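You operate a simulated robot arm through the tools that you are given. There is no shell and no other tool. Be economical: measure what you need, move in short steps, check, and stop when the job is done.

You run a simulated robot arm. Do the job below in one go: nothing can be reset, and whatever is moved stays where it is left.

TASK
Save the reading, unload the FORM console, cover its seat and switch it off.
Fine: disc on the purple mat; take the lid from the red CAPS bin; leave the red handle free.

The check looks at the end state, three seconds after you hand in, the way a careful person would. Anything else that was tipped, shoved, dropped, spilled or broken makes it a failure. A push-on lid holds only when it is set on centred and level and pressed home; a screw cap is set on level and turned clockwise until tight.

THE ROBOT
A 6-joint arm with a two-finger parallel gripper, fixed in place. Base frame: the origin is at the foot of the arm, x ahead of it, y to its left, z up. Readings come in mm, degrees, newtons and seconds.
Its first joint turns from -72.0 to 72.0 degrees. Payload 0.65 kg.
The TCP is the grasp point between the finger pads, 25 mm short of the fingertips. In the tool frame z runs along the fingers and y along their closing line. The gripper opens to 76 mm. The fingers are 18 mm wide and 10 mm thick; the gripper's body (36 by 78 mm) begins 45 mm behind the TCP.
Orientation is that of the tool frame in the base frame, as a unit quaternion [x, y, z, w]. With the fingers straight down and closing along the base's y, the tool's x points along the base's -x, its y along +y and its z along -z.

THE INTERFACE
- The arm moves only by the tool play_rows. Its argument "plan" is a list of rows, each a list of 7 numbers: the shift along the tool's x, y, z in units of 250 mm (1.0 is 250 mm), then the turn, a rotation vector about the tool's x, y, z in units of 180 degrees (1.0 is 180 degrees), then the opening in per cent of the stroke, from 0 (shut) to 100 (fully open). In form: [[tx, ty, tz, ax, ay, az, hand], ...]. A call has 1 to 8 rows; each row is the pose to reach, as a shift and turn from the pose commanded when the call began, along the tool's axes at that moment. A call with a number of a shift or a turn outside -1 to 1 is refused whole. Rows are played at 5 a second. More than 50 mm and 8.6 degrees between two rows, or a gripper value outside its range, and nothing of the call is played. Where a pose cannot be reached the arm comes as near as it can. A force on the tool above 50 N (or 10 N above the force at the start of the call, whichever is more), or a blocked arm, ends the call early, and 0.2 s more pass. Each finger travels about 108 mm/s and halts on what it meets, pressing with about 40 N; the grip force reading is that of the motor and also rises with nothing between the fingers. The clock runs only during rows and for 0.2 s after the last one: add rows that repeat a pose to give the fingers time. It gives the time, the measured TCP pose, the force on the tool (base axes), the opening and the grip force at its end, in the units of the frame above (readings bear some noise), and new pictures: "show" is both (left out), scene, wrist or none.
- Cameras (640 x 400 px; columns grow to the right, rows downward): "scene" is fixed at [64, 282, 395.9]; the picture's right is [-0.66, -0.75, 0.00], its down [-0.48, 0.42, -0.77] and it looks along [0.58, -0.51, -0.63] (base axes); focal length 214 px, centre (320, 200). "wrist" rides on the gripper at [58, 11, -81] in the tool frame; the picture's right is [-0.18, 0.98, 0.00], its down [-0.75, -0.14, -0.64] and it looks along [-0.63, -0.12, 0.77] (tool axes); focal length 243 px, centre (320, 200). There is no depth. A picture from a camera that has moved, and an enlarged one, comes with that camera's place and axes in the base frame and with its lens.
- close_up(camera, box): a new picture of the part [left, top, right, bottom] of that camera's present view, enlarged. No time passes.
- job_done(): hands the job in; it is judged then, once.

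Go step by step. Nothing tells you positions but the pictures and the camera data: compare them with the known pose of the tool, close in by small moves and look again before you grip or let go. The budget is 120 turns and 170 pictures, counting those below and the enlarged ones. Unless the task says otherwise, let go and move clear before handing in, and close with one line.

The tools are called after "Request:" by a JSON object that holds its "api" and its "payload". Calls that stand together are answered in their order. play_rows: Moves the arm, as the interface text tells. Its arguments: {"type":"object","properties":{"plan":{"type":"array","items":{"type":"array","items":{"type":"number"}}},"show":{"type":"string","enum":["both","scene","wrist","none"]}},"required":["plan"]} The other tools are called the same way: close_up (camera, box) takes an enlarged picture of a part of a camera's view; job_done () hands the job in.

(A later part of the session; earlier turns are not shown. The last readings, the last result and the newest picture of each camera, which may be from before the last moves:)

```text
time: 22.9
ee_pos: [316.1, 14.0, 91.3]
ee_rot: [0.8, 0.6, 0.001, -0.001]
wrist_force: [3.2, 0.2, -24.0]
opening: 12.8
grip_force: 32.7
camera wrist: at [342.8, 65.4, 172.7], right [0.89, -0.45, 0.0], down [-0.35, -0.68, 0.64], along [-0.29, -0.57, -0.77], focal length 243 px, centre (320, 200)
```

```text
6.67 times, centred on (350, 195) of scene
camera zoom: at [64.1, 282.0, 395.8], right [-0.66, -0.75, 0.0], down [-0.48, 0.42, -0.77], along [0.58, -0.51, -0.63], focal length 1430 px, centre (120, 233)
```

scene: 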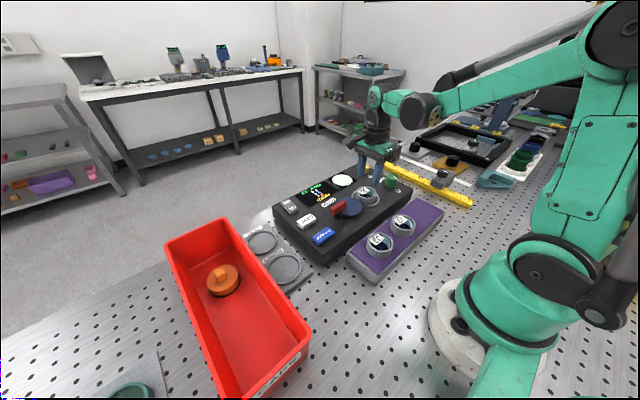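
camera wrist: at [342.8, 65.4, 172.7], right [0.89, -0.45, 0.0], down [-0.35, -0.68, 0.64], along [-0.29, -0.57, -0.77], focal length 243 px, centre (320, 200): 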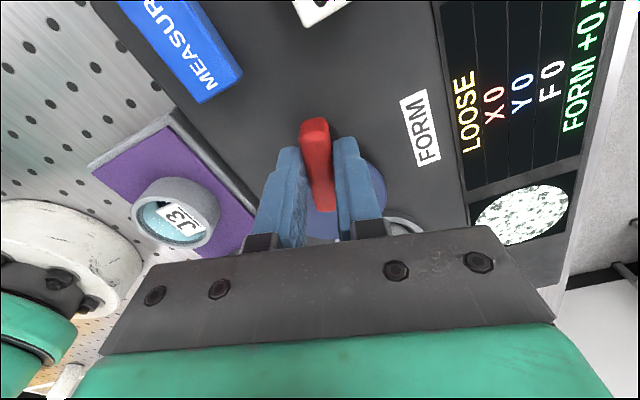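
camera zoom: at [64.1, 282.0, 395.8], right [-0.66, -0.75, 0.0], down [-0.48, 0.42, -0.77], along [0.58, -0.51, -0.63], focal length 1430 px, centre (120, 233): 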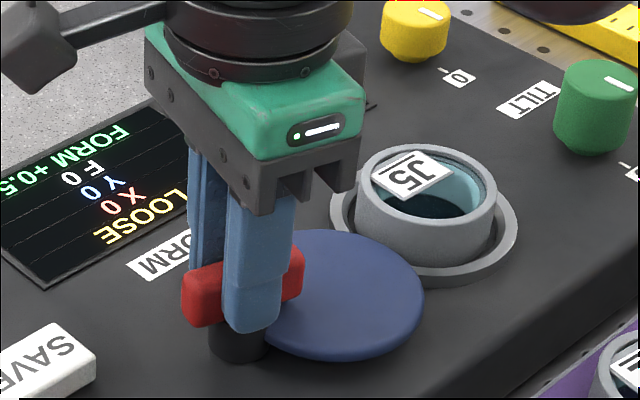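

The display shows LOOSE and the cam turned clockwise. I'll continue turning to swing it clear.

Request:
{"api": "play_rows", "payload": {"plan": [[0, 0, 0.003, 0, 0, 0.03, 5], [0, 0, 0.003, 0, 0, 0.06, 5], [0, 0, 0.003, 0, 0, 0.09, 5], [0, 0, 0.003, 0, 0, 0.12, 5], [0, 0, 0.003, 0, 0, 0.15, 5], [0, 0, 0.003, 0, 0, 0.18, 5], [0, 0, 0.003, 0, 0, 0.21, 5]], "show": "wrist"}}

Request:
{"api": "close_up", "payload": {"camera": "scene", "box": [310, 165, 390, 225]}}

```text
time: 24.3
ee_pos: [316.7, 12.7, 90.9]
ee_rot: [0.928, 0.372, 0.003, 0.004]
wrist_force: [2.7, -4.0, 5.9]
opening: 13.2
grip_force: 33.2
stopped in row 6: the force on the tool passed its limit (the readings are from after the stop); the commanded pose is now the measured one
camera wrist: at [366.5, 44.5, 172.4], right [0.55, -0.84, 0.01], down [-0.65, -0.42, 0.64], along [-0.53, -0.35, -0.77], focal length 243 px, centre (320, 200)
```

wrist: 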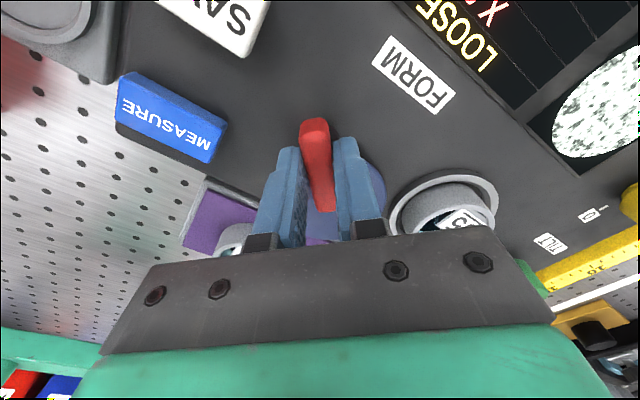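

```text
6.67 times, centred on (350, 195) of scene
camera zoom: at [63.9, 282.0, 395.9], right [-0.66, -0.75, 0.0], down [-0.48, 0.42, -0.77], along [0.58, -0.51, -0.63], focal length 1430 px, centre (120, 233)
```

zoom: 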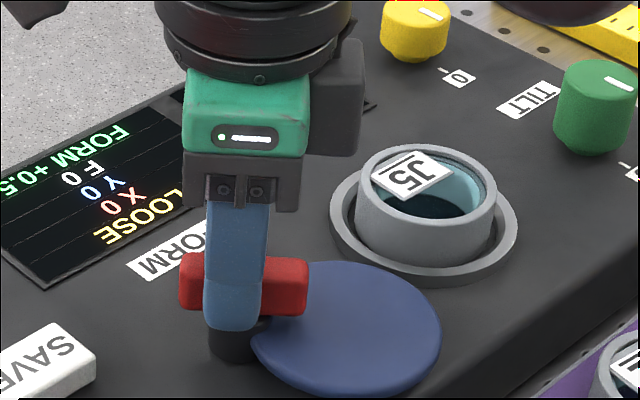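

The plate is now clear of the seat. I'll try a small extra turn to see whether this is the end stop.

Request:
{"api": "play_rows", "payload": {"plan": [[0, 0, 0, 0, 0, 0.02, 5], [0, 0, 0, 0, 0, 0.04, 5]], "show": "none"}}

Request:
{"api": "close_up", "payload": {"camera": "scene", "box": [310, 165, 390, 225]}}

```text
time: 24.9
ee_pos: [318.3, 12.3, 89.5]
ee_rot: [0.95, 0.313, 0.004, 0.004]
wrist_force: [16.5, -3.7, -10.8]
opening: 12.8
grip_force: 33.1
```

```text
6.67 times, centred on (350, 195) of scene
camera zoom: at [64.0, 282.0, 395.9], right [-0.66, -0.75, 0.0], down [-0.48, 0.42, -0.77], along [0.58, -0.51, -0.63], focal length 1430 px, centre (120, 233)
```

zoom: 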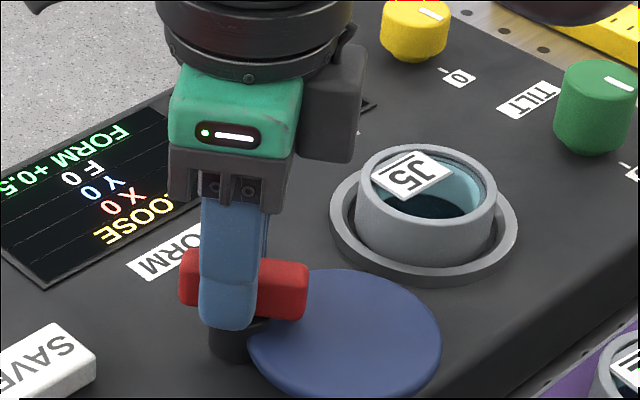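

It still turns freely, so I'll shift slightly to relieve the side load and turn about 25° more.

Request:
{"api": "play_rows", "payload": {"plan": [[0.005, 0.0036, 0, 0, 0, 0.0, 5], [0.005, 0.0036, 0, 0, 0, 0.03, 5], [0.005, 0.0036, 0, 0, 0, 0.06, 5], [0.005, 0.0036, 0, 0, 0, 0.09, 5], [0.005, 0.0036, 0, 0, 0, 0.12, 5], [0.005, 0.0036, 0, 0, 0, 0.14, 5]], "show": "wrist"}}

Request:
{"api": "close_up", "payload": {"camera": "scene", "box": [310, 165, 390, 225]}}

```text
time: 26.3
ee_pos: [319.1, 10.8, 92.3]
ee_rot: [0.995, 0.099, 0.004, 0.006]
wrist_force: [-13.9, -39.2, 7.8]
opening: 13.0
grip_force: 32.9
camera wrist: at [377.7, 11.7, 172.5], right [0.01, -1.0, 0.01], down [-0.77, 0.0, 0.64], along [-0.64, -0.01, -0.77], focal length 243 px, centre (320, 200)
```

wrist: 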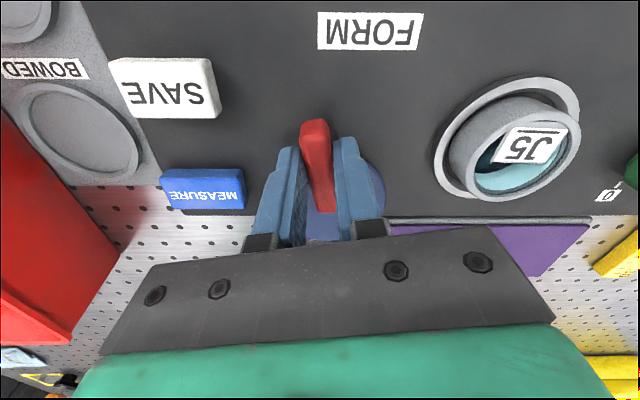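

```text
6.67 times, centred on (350, 195) of scene
camera zoom: at [64.0, 282.0, 395.9], right [-0.66, -0.75, 0.0], down [-0.48, 0.42, -0.77], along [0.58, -0.51, -0.63], focal length 1430 px, centre (120, 233)
```

zoom: 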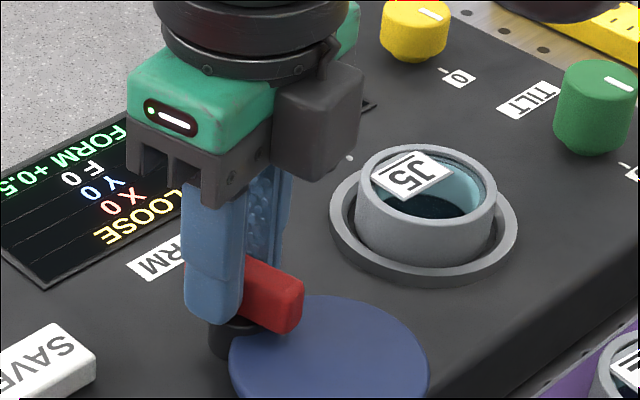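

The cam is turned about 78°, well clear of the seat, and the display shows LOOSE. I'll release the handle, rise and level the tool.

Request:
{"api": "play_rows", "payload": {"plan": [[0, 0, 0, 0, 0, 0, 30], [0, 0, 0, 0, 0, 0, 45], [0, 0, 0, 0, 0, 0, 45], [0, 0, -0.12, 0, 0, 0, 45], [0, 0, -0.26, 0.0041, -0.0022, 0, 100], [0, 0, -0.26, 0.0041, -0.0022, 0, 100]]}}

Request:
{"api": "close_up", "payload": {"camera": "scene", "box": [290, 150, 410, 240]}}

```text
time: 27.7
ee_pos: [319.4, 12.3, 156.1]
ee_rot: [0.995, 0.1, 0.001, -0.004]
wrist_force: [0.7, 0.0, -0.4]
opening: 76.1
grip_force: 0.0
camera wrist: at [378.7, 11.8, 237.4], right [0.01, -1.0, -0.01], down [-0.76, -0.02, 0.64], along [-0.64, 0.0, -0.76], focal length 243 px, centre (320, 200)
```

scene: 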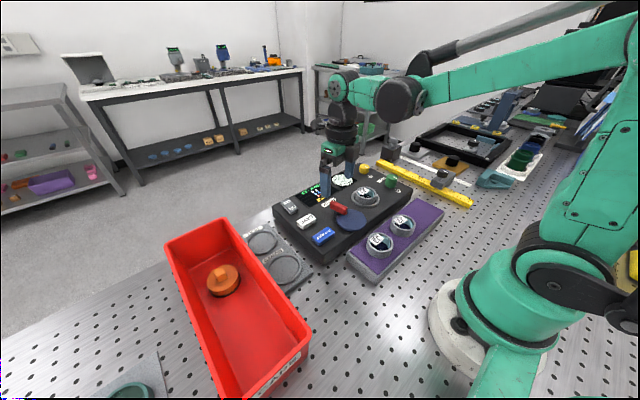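
wrist: 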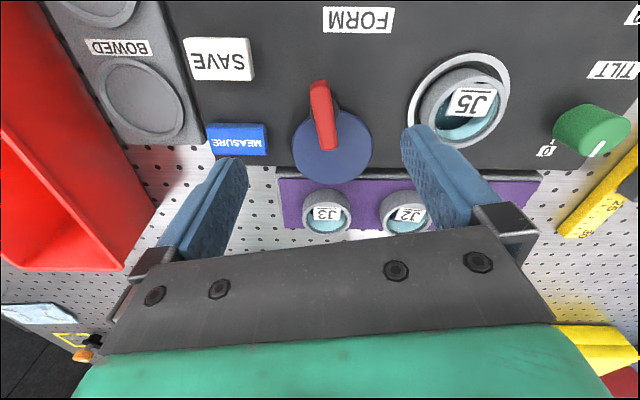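

```text
4.44 times, centred on (350, 195) of scene
camera zoom: at [64.0, 282.0, 395.9], right [-0.66, -0.75, 0.0], down [-0.48, 0.42, -0.77], along [0.58, -0.51, -0.63], focal length 953 px, centre (187, 222)
```

zoom: 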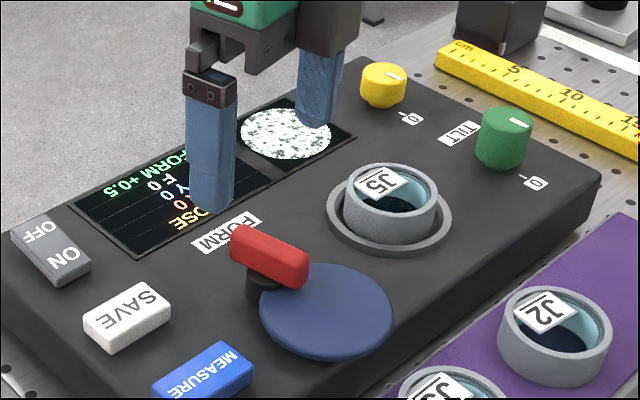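

The handle is free and the plate clear. I'll move over J5 with the present orientation and correct the small tilt.

Request:
{"api": "play_rows", "payload": {"plan": [[-0.033, 0.13, 0, -0.0025, -0.0006, 0, 100], [-0.066, 0.26, 0, -0.0025, -0.0006, 0, 100], [-0.0984, 0.388, 0.05, -0.0025, -0.0006, 0, 100], [-0.0984, 0.388, 0.17, -0.0025, -0.0006, 0, 100], [-0.0984, 0.388, 0.17, -0.0025, -0.0006, 0, 100]], "show": "wrist"}}

Request:
{"api": "close_up", "payload": {"camera": "scene", "box": [310, 140, 430, 230]}}

Request:
{"api": "close_up", "payload": {"camera": "wrist", "box": [220, 60, 420, 220]}}

```text
time: 28.9
ee_pos: [313.4, -87.4, 112.7]
ee_rot: [0.995, 0.099, -0.001, 0.001]
wrist_force: [0.1, 0.5, -0.6]
opening: 75.8
grip_force: 0.0
camera wrist: at [373.7, -87.6, 193.4], right [0.01, -1.0, 0.0], down [-0.76, -0.01, 0.64], along [-0.64, -0.01, -0.76], focal length 243 px, centre (320, 200)
```

wrist: 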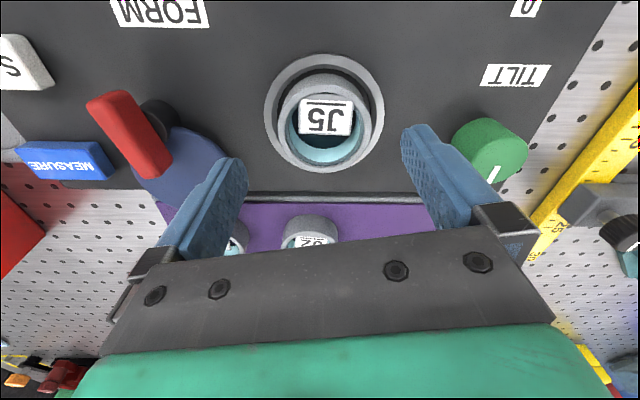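

```text
4.44 times, centred on (370, 185) of scene
camera zoom: at [64.0, 282.0, 395.9], right [-0.66, -0.75, 0.0], down [-0.48, 0.42, -0.77], along [0.58, -0.51, -0.63], focal length 953 px, centre (98, 267)
```

zoom: 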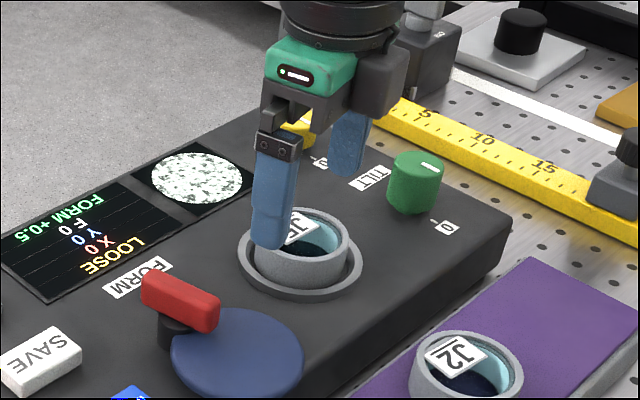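

```text
2.50 times, centred on (320, 140) of wrist
camera zoom: at [373.7, -87.6, 193.4], right [0.01, -1.0, 0.0], down [-0.76, -0.01, 0.64], along [-0.64, -0.01, -0.76], focal length 606 px, centre (320, 350)
```

zoom: 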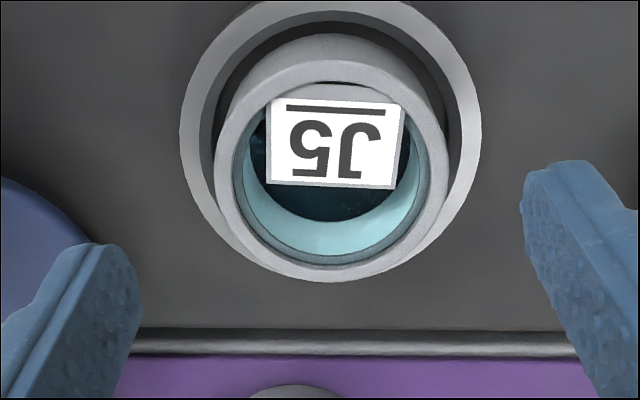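

Correcting for view bias, J5 is at about (314.7, −91). I'll descend to 78 mm and grip.

Request:
{"api": "play_rows", "payload": {"plan": [[0, 0.0123, 0.07, 0, 0, 0, 100], [0, 0.0123, 0.136, 0, 0, 0, 100], [0, 0.0123, 0.136, 0, 0, 0, 80], [0, 0.0123, 0.136, 0, 0, 0, 60], [0, 0.0123, 0.136, 0, 0, 0, 30], [0, 0.0123, 0.136, 0, 0, 0, 30]], "show": "wrist"}}

```text
time: 30.3
ee_pos: [313.2, -89.8, 80.0]
ee_rot: [0.995, 0.099, -0.001, 0.001]
wrist_force: [0.1, 0.3, 0.3]
opening: 50.2
grip_force: 39.7
camera wrist: at [372.8, -91.2, 161.0], right [0.01, -1.0, 0.0], down [-0.76, -0.01, 0.64], along [-0.64, -0.01, -0.76], focal length 243 px, centre (320, 200)
```

wrist: 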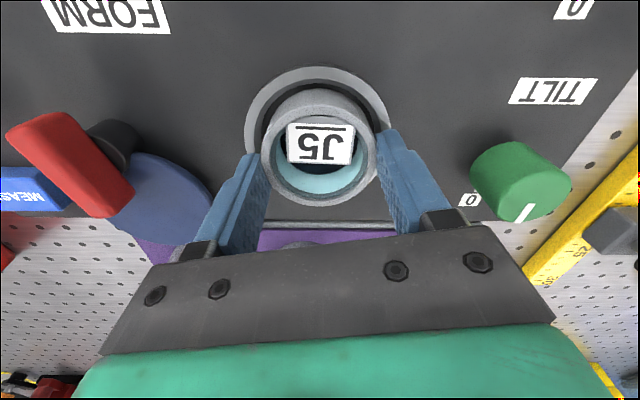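

Gripped cleanly with no side load. I'll lift in small steps.

Request:
{"api": "play_rows", "payload": {"plan": [[0, 0, -0.008, 0, 0, 0, 30], [0, 0, -0.02, 0, 0, 0, 30], [0, 0, -0.05, 0, 0, 0, 30], [0, 0, -0.1, 0, 0, 0, 30], [0, 0, -0.1, 0, 0, 0, 30]], "show": "wrist"}}

Request:
{"api": "close_up", "payload": {"camera": "scene", "box": [310, 130, 430, 220]}}

```text
time: 31.5
ee_pos: [313.4, -89.9, 104.5]
ee_rot: [0.995, 0.099, -0.001, 0.0]
wrist_force: [0.4, -0.5, 0.5]
opening: 22.7
grip_force: 0.1
camera wrist: at [373.4, -89.7, 185.5], right [0.01, -1.0, 0.0], down [-0.76, -0.01, 0.64], along [-0.64, -0.01, -0.76], focal length 243 px, centre (320, 200)
```

wrist: 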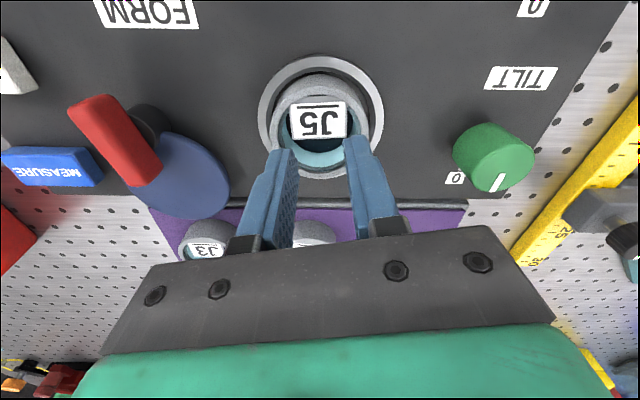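

```text
4.44 times, centred on (370, 175) of scene
camera zoom: at [64.0, 282.0, 395.9], right [-0.66, -0.75, 0.0], down [-0.48, 0.42, -0.77], along [0.58, -0.51, -0.63], focal length 953 px, centre (98, 311)
```

zoom: 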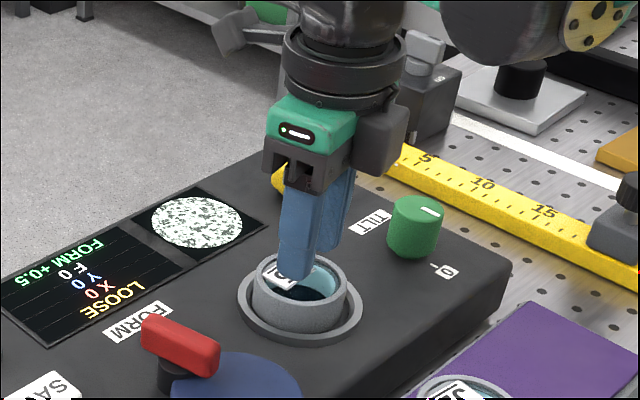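

It slipped again without being lifted, probably because the hold was too shallow. I'll grip at 77 mm and lift only a few millimetres while checking.

Request:
{"api": "play_rows", "payload": {"plan": [[0, 0, 0, 0, 0, 0, 100], [0, 0, 0, 0, 0, 0, 100], [0, 0, 0.09, 0, 0, 0, 100], [0, 0, 0.108, 0, 0, 0, 100], [0, 0, 0.108, 0, 0, 0, 70], [0, 0, 0.108, 0, 0, 0, 20], [0, 0, 0.108, 0, 0, 0, 0]], "show": "none"}}

Request:
{"api": "close_up", "payload": {"camera": "scene", "box": [330, 150, 410, 210]}}

Request:
{"api": "play_rows", "payload": {"plan": [[0, 0, -0.004, 0, 0, 0, 0], [0, 0, -0.008, 0, 0, 0, 0], [0, 0, -0.012, 0, 0, 0, 0]], "show": "wrist"}}

Request:
{"api": "close_up", "payload": {"camera": "scene", "box": [330, 150, 410, 210]}}

```text
time: 33.1
ee_pos: [313.8, -90.2, 77.1]
ee_rot: [0.995, 0.1, 0.0, 0.0]
wrist_force: [0.8, 0.0, 0.5]
opening: 50.2
grip_force: 40.2
```

```text
6.67 times, centred on (370, 180) of scene
camera zoom: at [64.0, 282.0, 395.9], right [-0.66, -0.75, 0.0], down [-0.48, 0.42, -0.77], along [0.58, -0.51, -0.63], focal length 1430 px, centre (-13, 333)
```

zoom: 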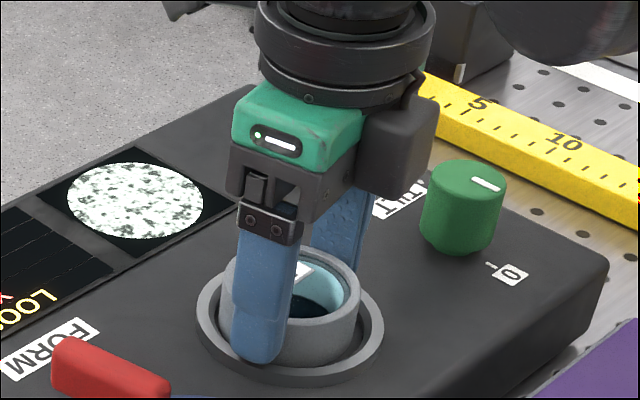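

```text
time: 33.9
ee_pos: [313.6, -89.9, 79.7]
ee_rot: [0.995, 0.1, -0.001, 0.0]
wrist_force: [-0.1, 0.4, -1.1]
opening: 50.4
grip_force: 40.3
camera wrist: at [373.5, -89.9, 160.5], right [0.01, -1.0, 0.0], down [-0.76, -0.01, 0.64], along [-0.64, -0.01, -0.76], focal length 243 px, centre (320, 200)
```

wrist: 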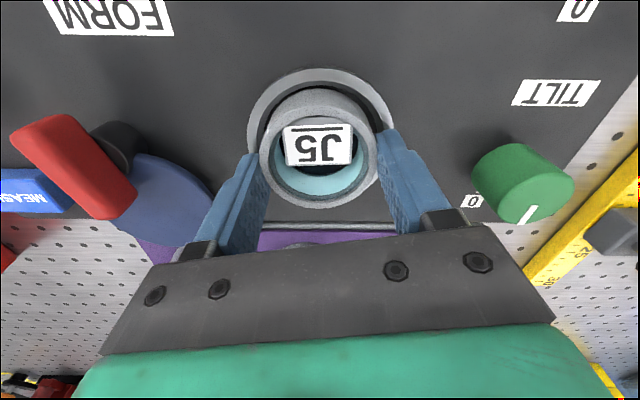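

```text
6.67 times, centred on (370, 180) of scene
camera zoom: at [64.0, 282.0, 395.9], right [-0.66, -0.75, 0.0], down [-0.48, 0.42, -0.77], along [0.58, -0.51, -0.63], focal length 1430 px, centre (-13, 333)
```

zoom: 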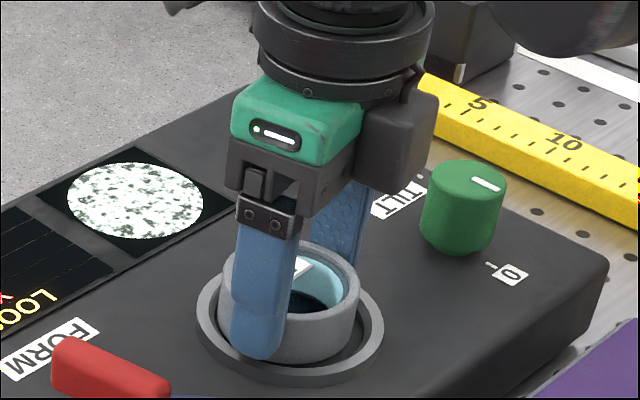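

The load is only 1 N and the disc seems to be rising with the fingers. I'll continue slowly.

Request:
{"api": "play_rows", "payload": {"plan": [[0, 0, -0.006, 0, 0, 0, 0], [0, 0, -0.012, 0, 0, 0, 0], [0, 0, -0.018, 0, 0, 0, 0], [0, 0, -0.024, 0, 0, 0, 0], [0, 0, -0.03, 0, 0, 0, 0], [0, 0, -0.036, 0, 0, 0, 0]], "show": "wrist"}}

Request:
{"api": "close_up", "payload": {"camera": "scene", "box": [330, 150, 410, 210]}}

```text
time: 35.3
ee_pos: [312.3, -89.8, 88.5]
ee_rot: [0.995, 0.1, 0.0, 0.001]
wrist_force: [-0.5, -0.1, -0.6]
opening: 50.2
grip_force: 40.0
camera wrist: at [373.1, -89.9, 169.6], right [0.01, -1.0, 0.0], down [-0.76, -0.01, 0.64], along [-0.64, -0.01, -0.76], focal length 243 px, centre (320, 200)
```

wrist: 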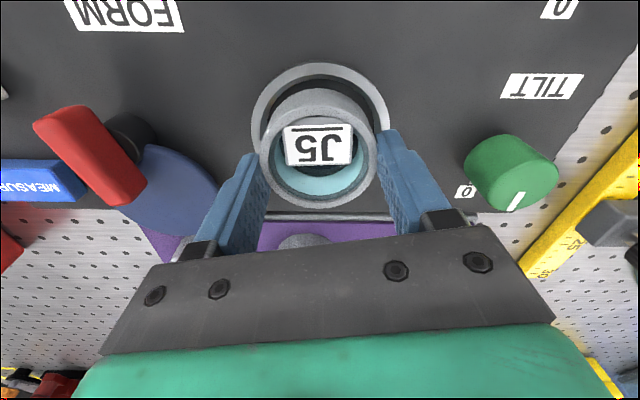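

```text
6.67 times, centred on (370, 180) of scene
camera zoom: at [64.0, 282.0, 395.9], right [-0.66, -0.75, 0.0], down [-0.48, 0.42, -0.77], along [0.58, -0.51, -0.63], focal length 1430 px, centre (-13, 333)
```

zoom: 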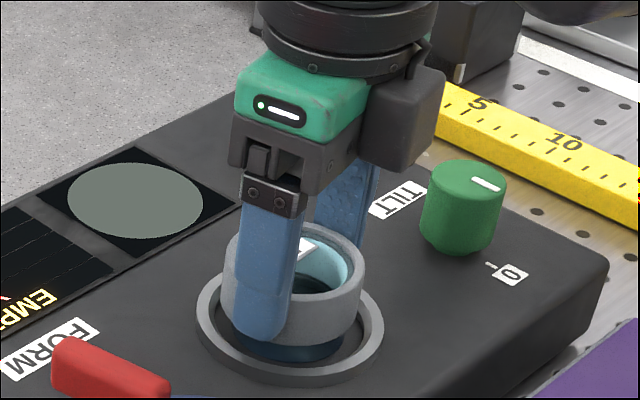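

The disc is lifting and the display reads EMPTY. I'll continue up gently.

Request:
{"api": "play_rows", "payload": {"plan": [[0, 0, -0.025, 0, 0, 0, 0], [0, 0, -0.06, 0, 0, 0, 0], [0, 0, -0.095, 0, 0, 0, 0], [0, 0, -0.13, 0, 0, 0, 0], [0, 0, -0.165, 0, 0, 0, 0], [0, 0, -0.2, 0, 0, 0, 0], [0, 0, -0.22, 0, 0, 0, 0]], "show": "both"}}

Request:
{"api": "close_up", "payload": {"camera": "scene", "box": [310, 110, 450, 220]}}

```text
time: 36.9
ee_pos: [312.9, -89.5, 143.0]
ee_rot: [0.995, 0.099, 0.0, 0.001]
wrist_force: [0.4, 0.2, 0.1]
opening: 50.0
grip_force: 39.9
camera wrist: at [373.4, -90.1, 224.3], right [0.01, -1.0, 0.0], down [-0.76, -0.01, 0.65], along [-0.64, -0.01, -0.76], focal length 243 px, centre (320, 200)
```

scene: 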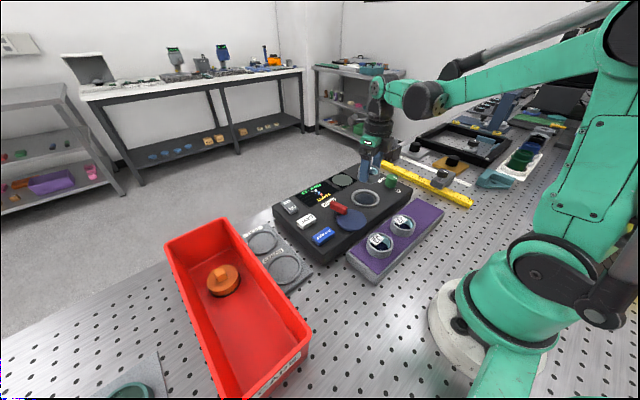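
wrist: 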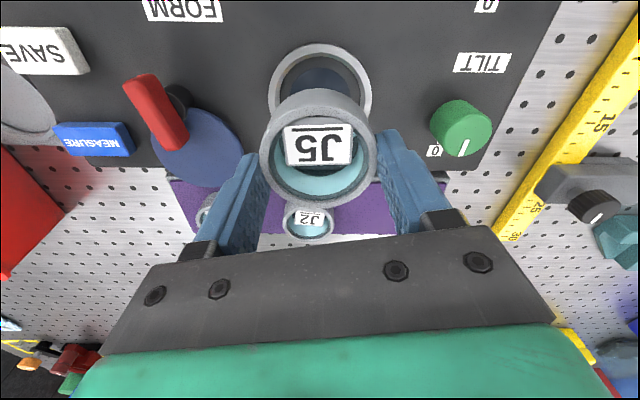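

```text
3.64 times, centred on (380, 165) of scene
camera zoom: at [64.0, 282.0, 395.9], right [-0.66, -0.75, 0.0], down [-0.48, 0.42, -0.77], along [0.58, -0.51, -0.63], focal length 780 px, centre (102, 327)
```

zoom: 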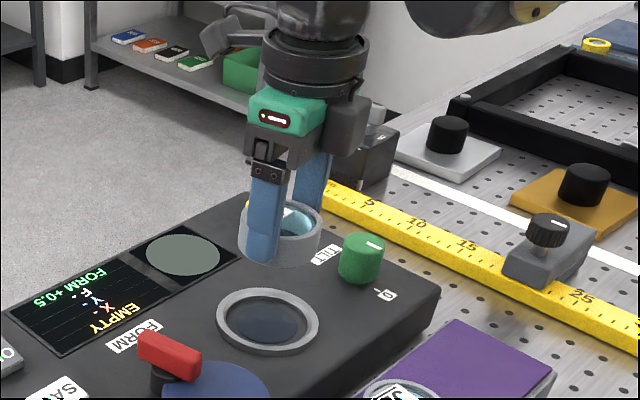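

The disc is out and held. I'll carry it over the mat's free place at about (202, −168).

Request:
{"api": "play_rows", "payload": {"plan": [[-0.08, 0.035, 0, 0, 0, 0, 0], [-0.16, 0.07, 0, 0, 0, 0, 0], [-0.25, 0.109, 0, 0, 0, 0, 0], [-0.34, 0.148, 0, 0, 0, 0, 0], [-0.43, 0.187, 0, 0, 0, 0, 0], [-0.5, 0.2175, 0, 0, 0, 0, 0], [-0.5, 0.2175, 0, 0, 0, 0, 0]], "show": "both"}}

Request:
{"api": "close_up", "payload": {"camera": "scene", "box": [350, 150, 490, 270]}}

```text
time: 38.5
ee_pos: [202.1, -167.1, 143.4]
ee_rot: [0.995, 0.1, -0.001, 0.0]
wrist_force: [0.1, -0.2, -0.6]
opening: 50.3
grip_force: 40.3
camera wrist: at [260.9, -167.3, 224.3], right [0.01, -1.0, 0.0], down [-0.76, -0.01, 0.64], along [-0.64, -0.01, -0.76], focal length 243 px, centre (320, 200)
```

scene: 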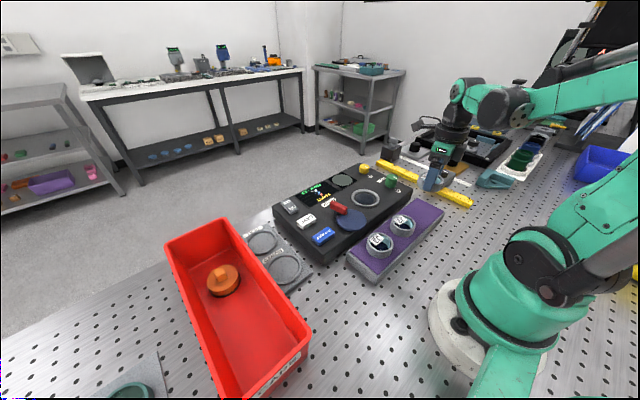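
wrist: 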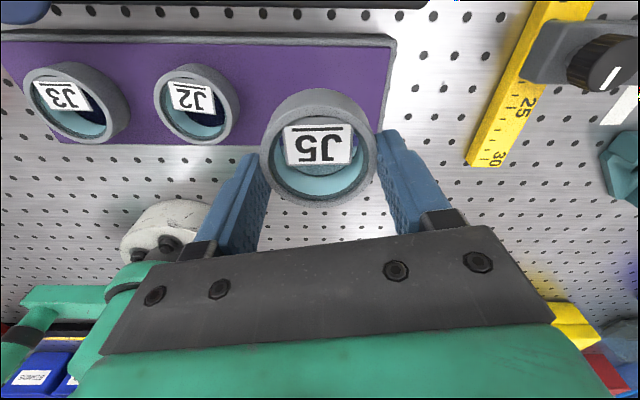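

```text
3.33 times, centred on (420, 210) of scene
camera zoom: at [64.0, 282.0, 395.9], right [-0.66, -0.75, 0.0], down [-0.48, 0.42, -0.77], along [0.58, -0.51, -0.63], focal length 715 px, centre (-13, 167)
```

zoom: 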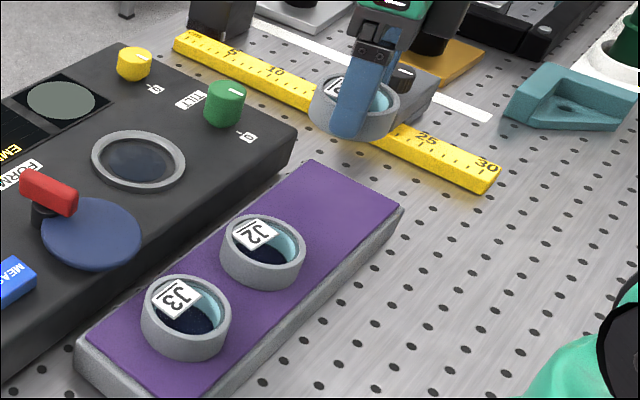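

The position is over the free part of the mat. I'll lower to about 70 mm and look.

Request:
{"api": "play_rows", "payload": {"plan": [[0, 0, 0.08, 0, 0, 0, 0], [0, 0, 0.16, 0, 0, 0, 0], [0, 0, 0.24, 0, 0, 0, 0], [0, 0, 0.29, 0, 0, 0, 0], [0, 0, 0.29, 0, 0, 0, 0]], "show": "wrist"}}

Request:
{"api": "close_up", "payload": {"camera": "scene", "box": [370, 160, 470, 240]}}

```text
time: 39.7
ee_pos: [201.4, -167.1, 69.9]
ee_rot: [0.995, 0.099, -0.001, 0.0]
wrist_force: [0.2, -0.9, -1.4]
opening: 50.1
grip_force: 40.6
camera wrist: at [261.3, -168.2, 152.1], right [0.01, -1.0, 0.0], down [-0.76, -0.01, 0.65], along [-0.64, -0.01, -0.76], focal length 243 px, centre (320, 200)
```

wrist: 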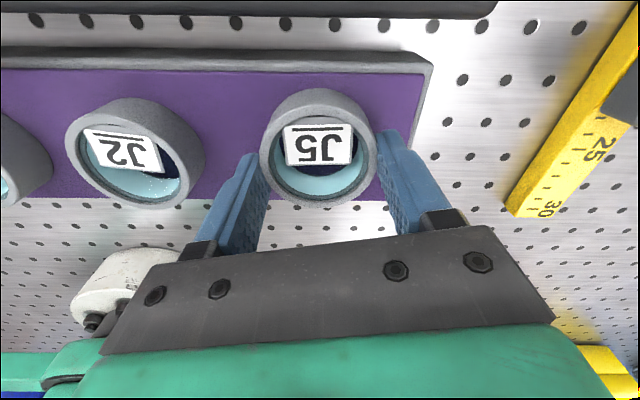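

```text
5.00 times, centred on (420, 200) of scene
camera zoom: at [64.0, 282.0, 395.9], right [-0.66, -0.75, 0.0], down [-0.48, 0.42, -0.77], along [0.58, -0.51, -0.63], focal length 1072 px, centre (-180, 200)
```

zoom: 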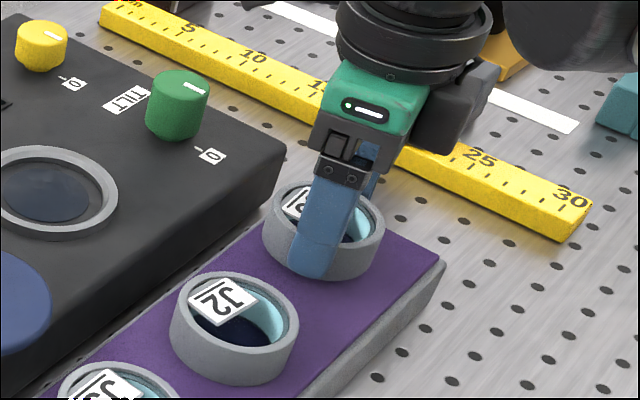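

It is a little above the mat. I'll lower slowly and watch the force.

Request:
{"api": "play_rows", "payload": {"plan": [[0, 0, 0.012, 0, 0, 0, 0], [0, 0, 0.024, 0, 0, 0, 0], [0, 0, 0.036, 0, 0, 0, 0], [0, 0, 0.044, 0, 0, 0, 0], [0, 0, 0.052, 0, 0, 0, 0]], "show": "wrist"}}

Request:
{"api": "close_up", "payload": {"camera": "scene", "box": [370, 160, 470, 240]}}

```text
time: 40.7
ee_pos: [202.3, -167.1, 61.2]
ee_rot: [0.995, 0.1, -0.002, -0.001]
wrist_force: [-2.1, 2.3, 29.6]
opening: 50.0
grip_force: 40.0
stopped in row 5: the force on the tool passed its limit (the readings are from after the stop); the commanded pose is now the measured one
camera wrist: at [261.9, -167.9, 141.9], right [0.01, -1.0, 0.0], down [-0.76, -0.01, 0.65], along [-0.65, -0.01, -0.76], focal length 243 px, centre (320, 200)
```

wrist: 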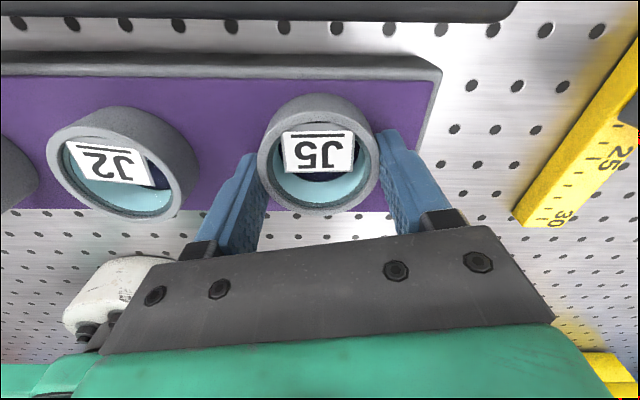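

```text
5.00 times, centred on (420, 200) of scene
camera zoom: at [63.9, 282.1, 395.8], right [-0.66, -0.75, 0.0], down [-0.48, 0.42, -0.77], along [0.58, -0.51, -0.63], focal length 1072 px, centre (-180, 200)
```

zoom: 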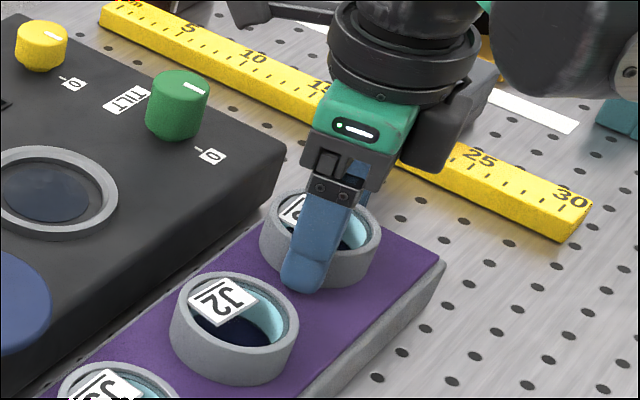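

The disc rests on the mat. I'll release and rise.

Request:
{"api": "play_rows", "payload": {"plan": [[0, 0, -0.002, 0, 0, 0, 60], [0, 0, -0.002, 0, 0, 0, 75], [0, 0, -0.002, 0, 0, 0, 90], [0, 0, -0.002, 0, 0, 0, 90], [0, 0, -0.05, 0, 0, 0, 90], [0, 0, -0.2, 0, 0, 0, 90], [0, 0, -0.36, 0, 0, 0, 90]], "show": "both"}}

Request:
{"api": "close_up", "payload": {"camera": "scene", "box": [340, 160, 460, 270]}}

```text
time: 42.3
ee_pos: [202.7, -168.2, 149.5]
ee_rot: [0.995, 0.099, -0.002, -0.001]
wrist_force: [0.0, -0.2, 0.3]
opening: 68.3
grip_force: 0.2
camera wrist: at [263.7, -167.7, 231.7], right [0.01, -1.0, 0.0], down [-0.76, -0.01, 0.65], along [-0.65, -0.01, -0.76], focal length 243 px, centre (320, 200)
```

scene: 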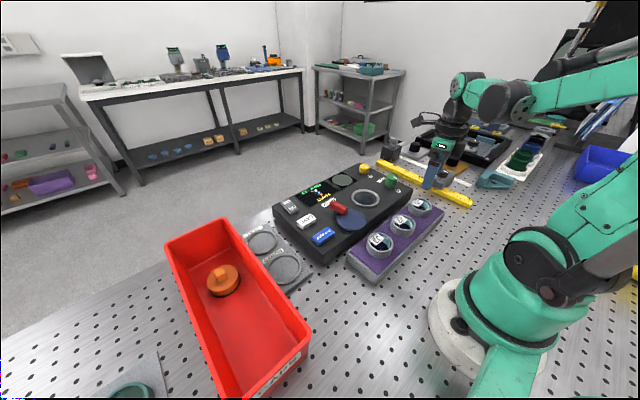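
wrist: 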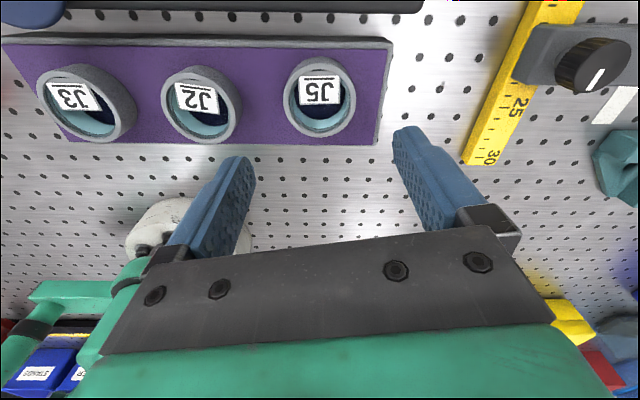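

```text
3.64 times, centred on (400, 215) of scene
camera zoom: at [64.0, 282.0, 395.9], right [-0.66, -0.75, 0.0], down [-0.48, 0.42, -0.77], along [0.58, -0.51, -0.63], focal length 780 px, centre (29, 146)
```

zoom: 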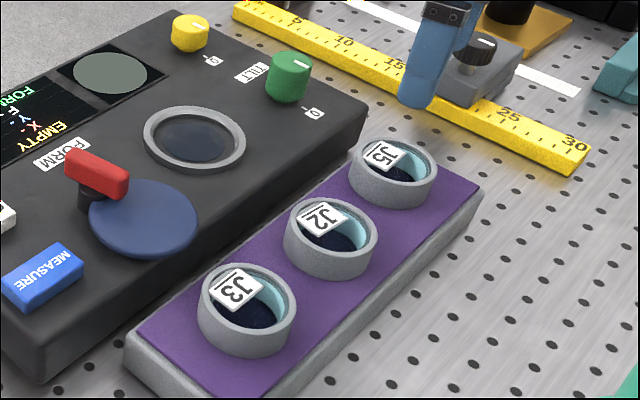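

J5 now stands level on the mat beside J2. Next I'll unwind the wrist and move across above everything toward the bin's orange lid, near (361, 273).

Request:
{"api": "play_rows", "payload": {"plan": [[0, 0, -0.12, 0, 0, -0.047, 90], [0.02, -0.04, -0.24, 0, 0, -0.094, 90], [0.05, -0.11, -0.34, 0, 0, -0.141, 90], [0.08, -0.18, -0.44, 0, 0, -0.188, 90], [0.12, -0.27, -0.44, 0, 0, -0.235, 90], [0.16, -0.36, -0.44, 0, 0, -0.282, 90], [0.19, -0.43, -0.44, 0, 0, -0.329, 90], [0.21, -0.48, -0.44, 0, 0, -0.376, 90]], "show": "none"}}

Request:
{"api": "play_rows", "payload": {"plan": [[0.094, 0.012, 0, 0, 0, -0.047, 90], [0.188, 0.025, 0, 0, 0, -0.094, 90], [0.282, 0.037, 0, 0, 0, -0.141, 90], [0.376, 0.05, 0, 0, 0, -0.188, 90], [0.47, 0.062, 0, 0, 0, -0.235, 90], [0.564, 0.075, 0, 0, 0, -0.282, 90], [0.658, 0.087, 0, 0, 0, -0.329, 90], [0.752, 0.1, 0, 0, 0, -0.376, 90]], "show": "none"}}

Request:
{"api": "play_rows", "payload": {"plan": [[0.05, 0.113, 0.03, 0, 0, -0.046, 90], [0.1, 0.226, 0.06, 0, 0, -0.092, 90], [0.15, 0.339, 0.09, 0, 0, -0.138, 90], [0.2, 0.452, 0.12, 0, 0, -0.1844, 90], [0.2, 0.452, 0.12, 0, 0, -0.1844, 90]], "show": "both"}}

```text
time: 44.1
ee_pos: [231.1, -39.4, 261.3]
ee_rot: [0.771, 0.637, -0.001, -0.002]
wrist_force: [0.1, 0.0, -0.2]
opening: 68.6
grip_force: 0.1
```

```text
time: 45.9
ee_pos: [291.1, 141.7, 260.6]
ee_rot: [0.284, 0.959, -0.001, -0.002]
wrist_force: [-0.1, -0.3, -0.2]
opening: 68.5
grip_force: 0.1
```

```text
time: 47.1
ee_pos: [310.6, 261.6, 228.8]
ee_rot: [0.0, 1.0, 0.0, -0.001]
wrist_force: [-0.9, 0.5, 0.2]
opening: 68.6
grip_force: 0.0
camera wrist: at [252.6, 272.3, 309.8], right [0.18, 0.98, 0.0], down [0.76, -0.14, 0.64], along [0.63, -0.12, -0.77], focal length 243 px, centre (320, 200)
```

scene: 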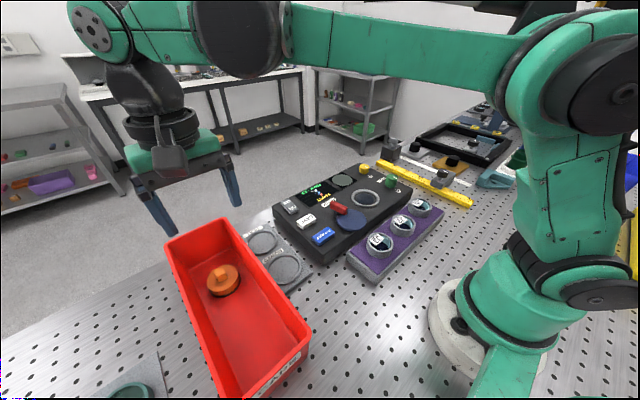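
wrist: 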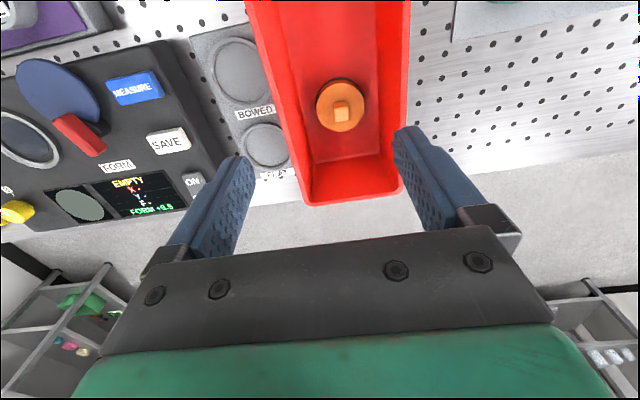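

Request:
{"api": "close_up", "payload": {"camera": "wrist", "box": [250, 20, 430, 210]}}

Request:
{"api": "close_up", "payload": {"camera": "scene", "box": [150, 210, 290, 320]}}

```text
2.11 times, centred on (340, 115) of wrist
camera zoom: at [252.6, 272.3, 309.8], right [0.18, 0.98, 0.0], down [0.76, -0.14, 0.64], along [0.63, -0.12, -0.77], focal length 511 px, centre (278, 379)
```

zoom: 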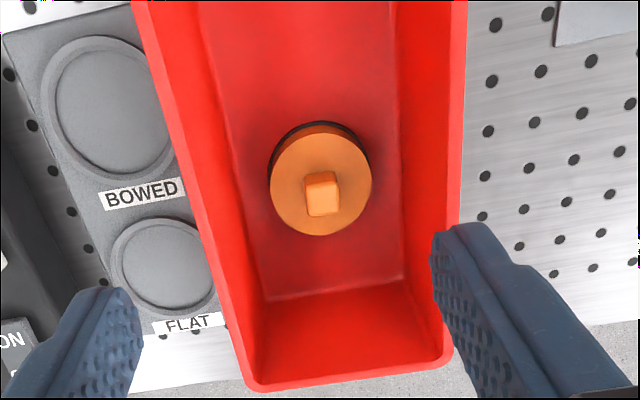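

```text
3.64 times, centred on (220, 265) of scene
camera zoom: at [64.0, 282.0, 395.9], right [-0.66, -0.75, 0.0], down [-0.48, 0.42, -0.77], along [0.58, -0.51, -0.63], focal length 780 px, centre (684, -36)
```

zoom: 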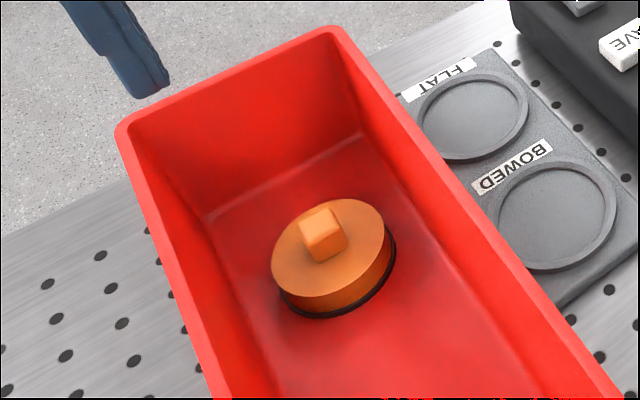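

The lid is orange, about 57 mm across, with an 18 mm square knob aligned to the base axes, near (359, 276). I'll move above it with the fingers half open.

Request:
{"api": "play_rows", "payload": {"plan": [[-0.07, 0.02, 0.1, 0, 0, 0, 55], [-0.14, 0.04, 0.22, 0, 0, 0, 55], [-0.196, 0.058, 0.34, 0, 0, 0, 55], [-0.196, 0.058, 0.46, 0, 0, 0, 55], [-0.196, 0.058, 0.46, 0, 0, 0, 55]], "show": "wrist"}}

Request:
{"api": "close_up", "payload": {"camera": "wrist", "box": [220, 60, 420, 220]}}

Request:
{"api": "close_up", "payload": {"camera": "scene", "box": [150, 180, 290, 320]}}

```text
time: 48.3
ee_pos: [360.4, 277.5, 113.8]
ee_rot: [0.001, 1.0, 0.001, -0.001]
wrist_force: [-1.1, 0.2, 0.6]
opening: 41.9
grip_force: 0.0
camera wrist: at [301.6, 288.1, 196.0], right [0.19, 0.98, 0.0], down [0.75, -0.14, 0.64], along [0.63, -0.12, -0.77], focal length 243 px, centre (320, 200)
```

wrist: 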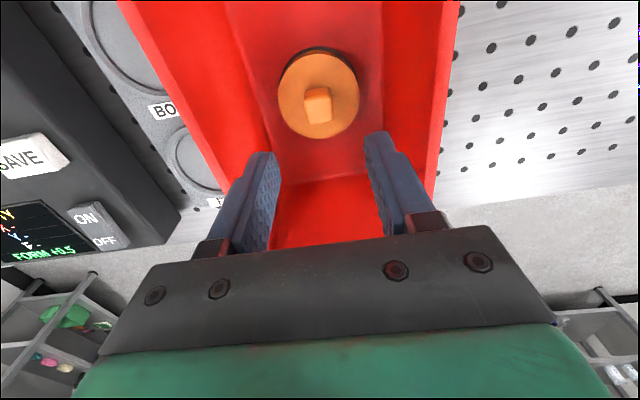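

```text
2.50 times, centred on (320, 140) of wrist
camera zoom: at [301.6, 288.1, 196.0], right [0.19, 0.98, 0.0], down [0.75, -0.14, 0.64], along [0.63, -0.12, -0.77], focal length 606 px, centre (320, 350)
```

zoom: 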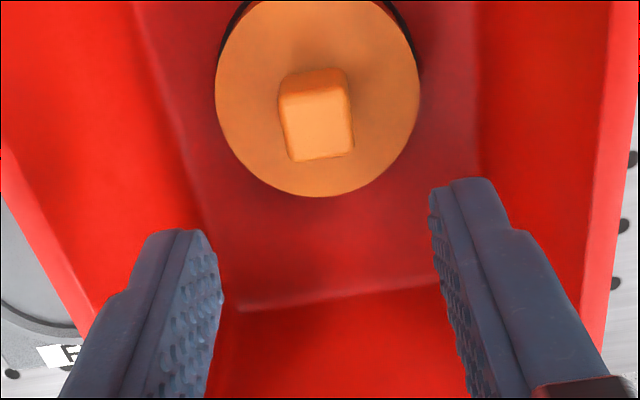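

```text
2.86 times, centred on (220, 250) of scene
camera zoom: at [64.0, 282.0, 395.9], right [-0.66, -0.75, 0.0], down [-0.48, 0.42, -0.77], along [0.58, -0.51, -0.63], focal length 613 px, centre (606, 57)
```

zoom: 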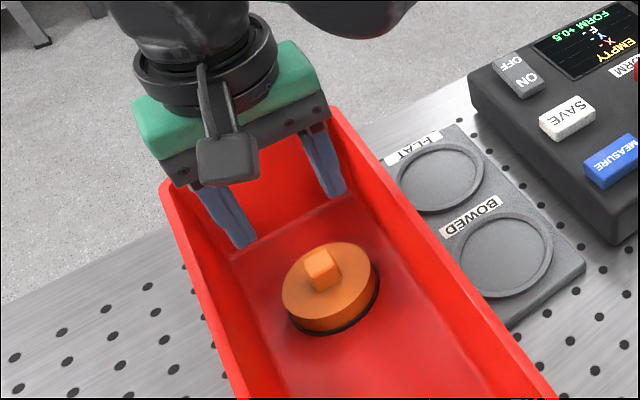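

Alignment looks good. I'll lower inside the bin to just above the knob.

Request:
{"api": "play_rows", "payload": {"plan": [[-0.006, 0, 0.1, 0, 0, 0, 55], [-0.006, 0, 0.208, 0, 0, 0, 55], [-0.006, 0, 0.208, 0, 0, 0, 55]], "show": "wrist"}}

Request:
{"api": "close_up", "payload": {"camera": "wrist", "box": [220, 60, 420, 220]}}

Request:
{"api": "close_up", "payload": {"camera": "scene", "box": [170, 210, 280, 310]}}

```text
time: 49.1
ee_pos: [363.2, 276.8, 62.7]
ee_rot: [0.0, 1.0, 0.0, -0.001]
wrist_force: [-0.6, -0.6, -0.1]
opening: 41.9
grip_force: 0.1
camera wrist: at [304.6, 286.5, 144.0], right [0.19, 0.98, 0.0], down [0.75, -0.14, 0.64], along [0.63, -0.12, -0.77], focal length 243 px, centre (320, 200)
```

wrist: 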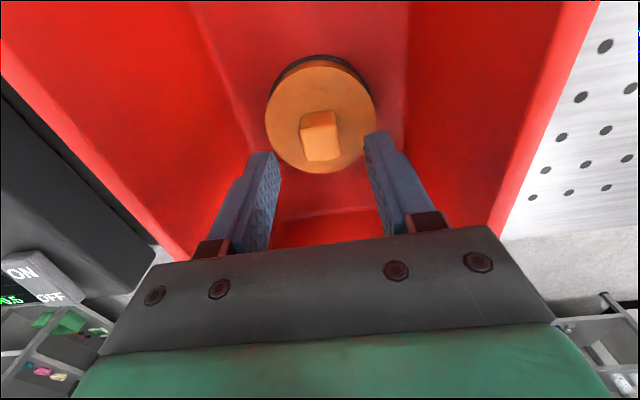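

```text
2.50 times, centred on (320, 140) of wrist
camera zoom: at [304.6, 286.5, 144.0], right [0.19, 0.98, 0.0], down [0.75, -0.14, 0.64], along [0.63, -0.12, -0.77], focal length 606 px, centre (320, 350)
```

zoom: 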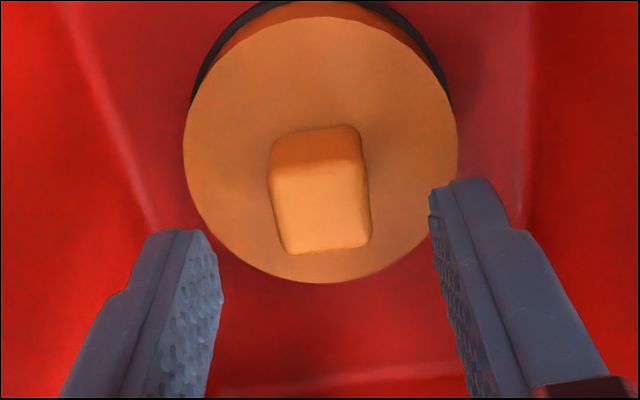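

```text
4.00 times, centred on (225, 260) of scene
camera zoom: at [64.0, 282.0, 395.9], right [-0.66, -0.75, 0.0], down [-0.48, 0.42, -0.77], along [0.58, -0.51, -0.63], focal length 858 px, centre (700, -40)
```

zoom: 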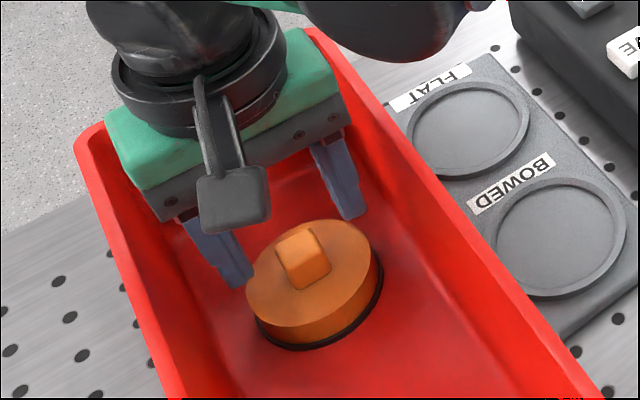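

The knob's top is around z 33. I'll shift 1 mm and lower so the fingers straddle it.

Request:
{"api": "play_rows", "payload": {"plan": [[0.004, -0.004, 0.03, 0, 0, 0, 55], [0.004, -0.004, 0.07, 0, 0, 0, 55], [0.004, -0.004, 0.07, 0, 0, 0, 55]], "show": "none"}}

Request:
{"api": "close_up", "payload": {"camera": "wrist", "box": [220, 80, 420, 240]}}

Request:
{"api": "close_up", "payload": {"camera": "scene", "box": [180, 220, 280, 300]}}

```text
time: 49.9
ee_pos: [361.2, 276.6, 48.9]
ee_rot: [0.001, 1.0, 0.0, -0.002]
wrist_force: [-1.1, 1.1, 20.7]
opening: 42.1
grip_force: 0.0
stopped in row 3: the force on the tool passed its limit (the readings are from after the stop); the commanded pose is now the measured one
```

```text
2.50 times, centred on (320, 160) of wrist
camera zoom: at [303.6, 285.6, 130.0], right [0.19, 0.98, 0.0], down [0.76, -0.14, 0.64], along [0.63, -0.12, -0.77], focal length 606 px, centre (320, 300)
```

zoom: 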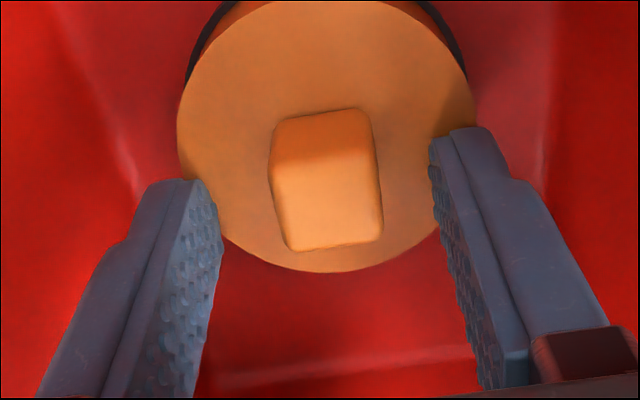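

```text
5.00 times, centred on (230, 260) of scene
camera zoom: at [63.9, 282.0, 395.9], right [-0.66, -0.75, 0.0], down [-0.48, 0.42, -0.77], along [0.58, -0.51, -0.63], focal length 1072 px, centre (770, -100)
```

zoom: 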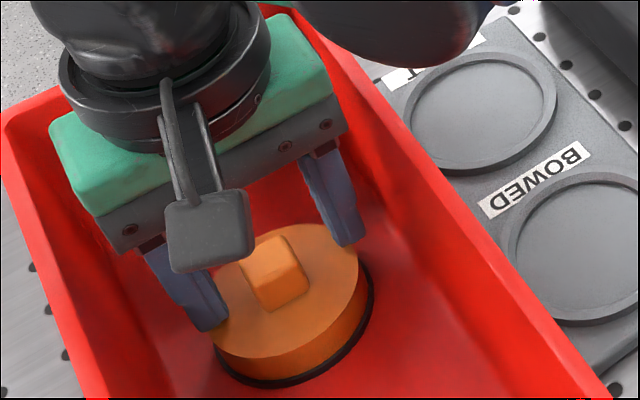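

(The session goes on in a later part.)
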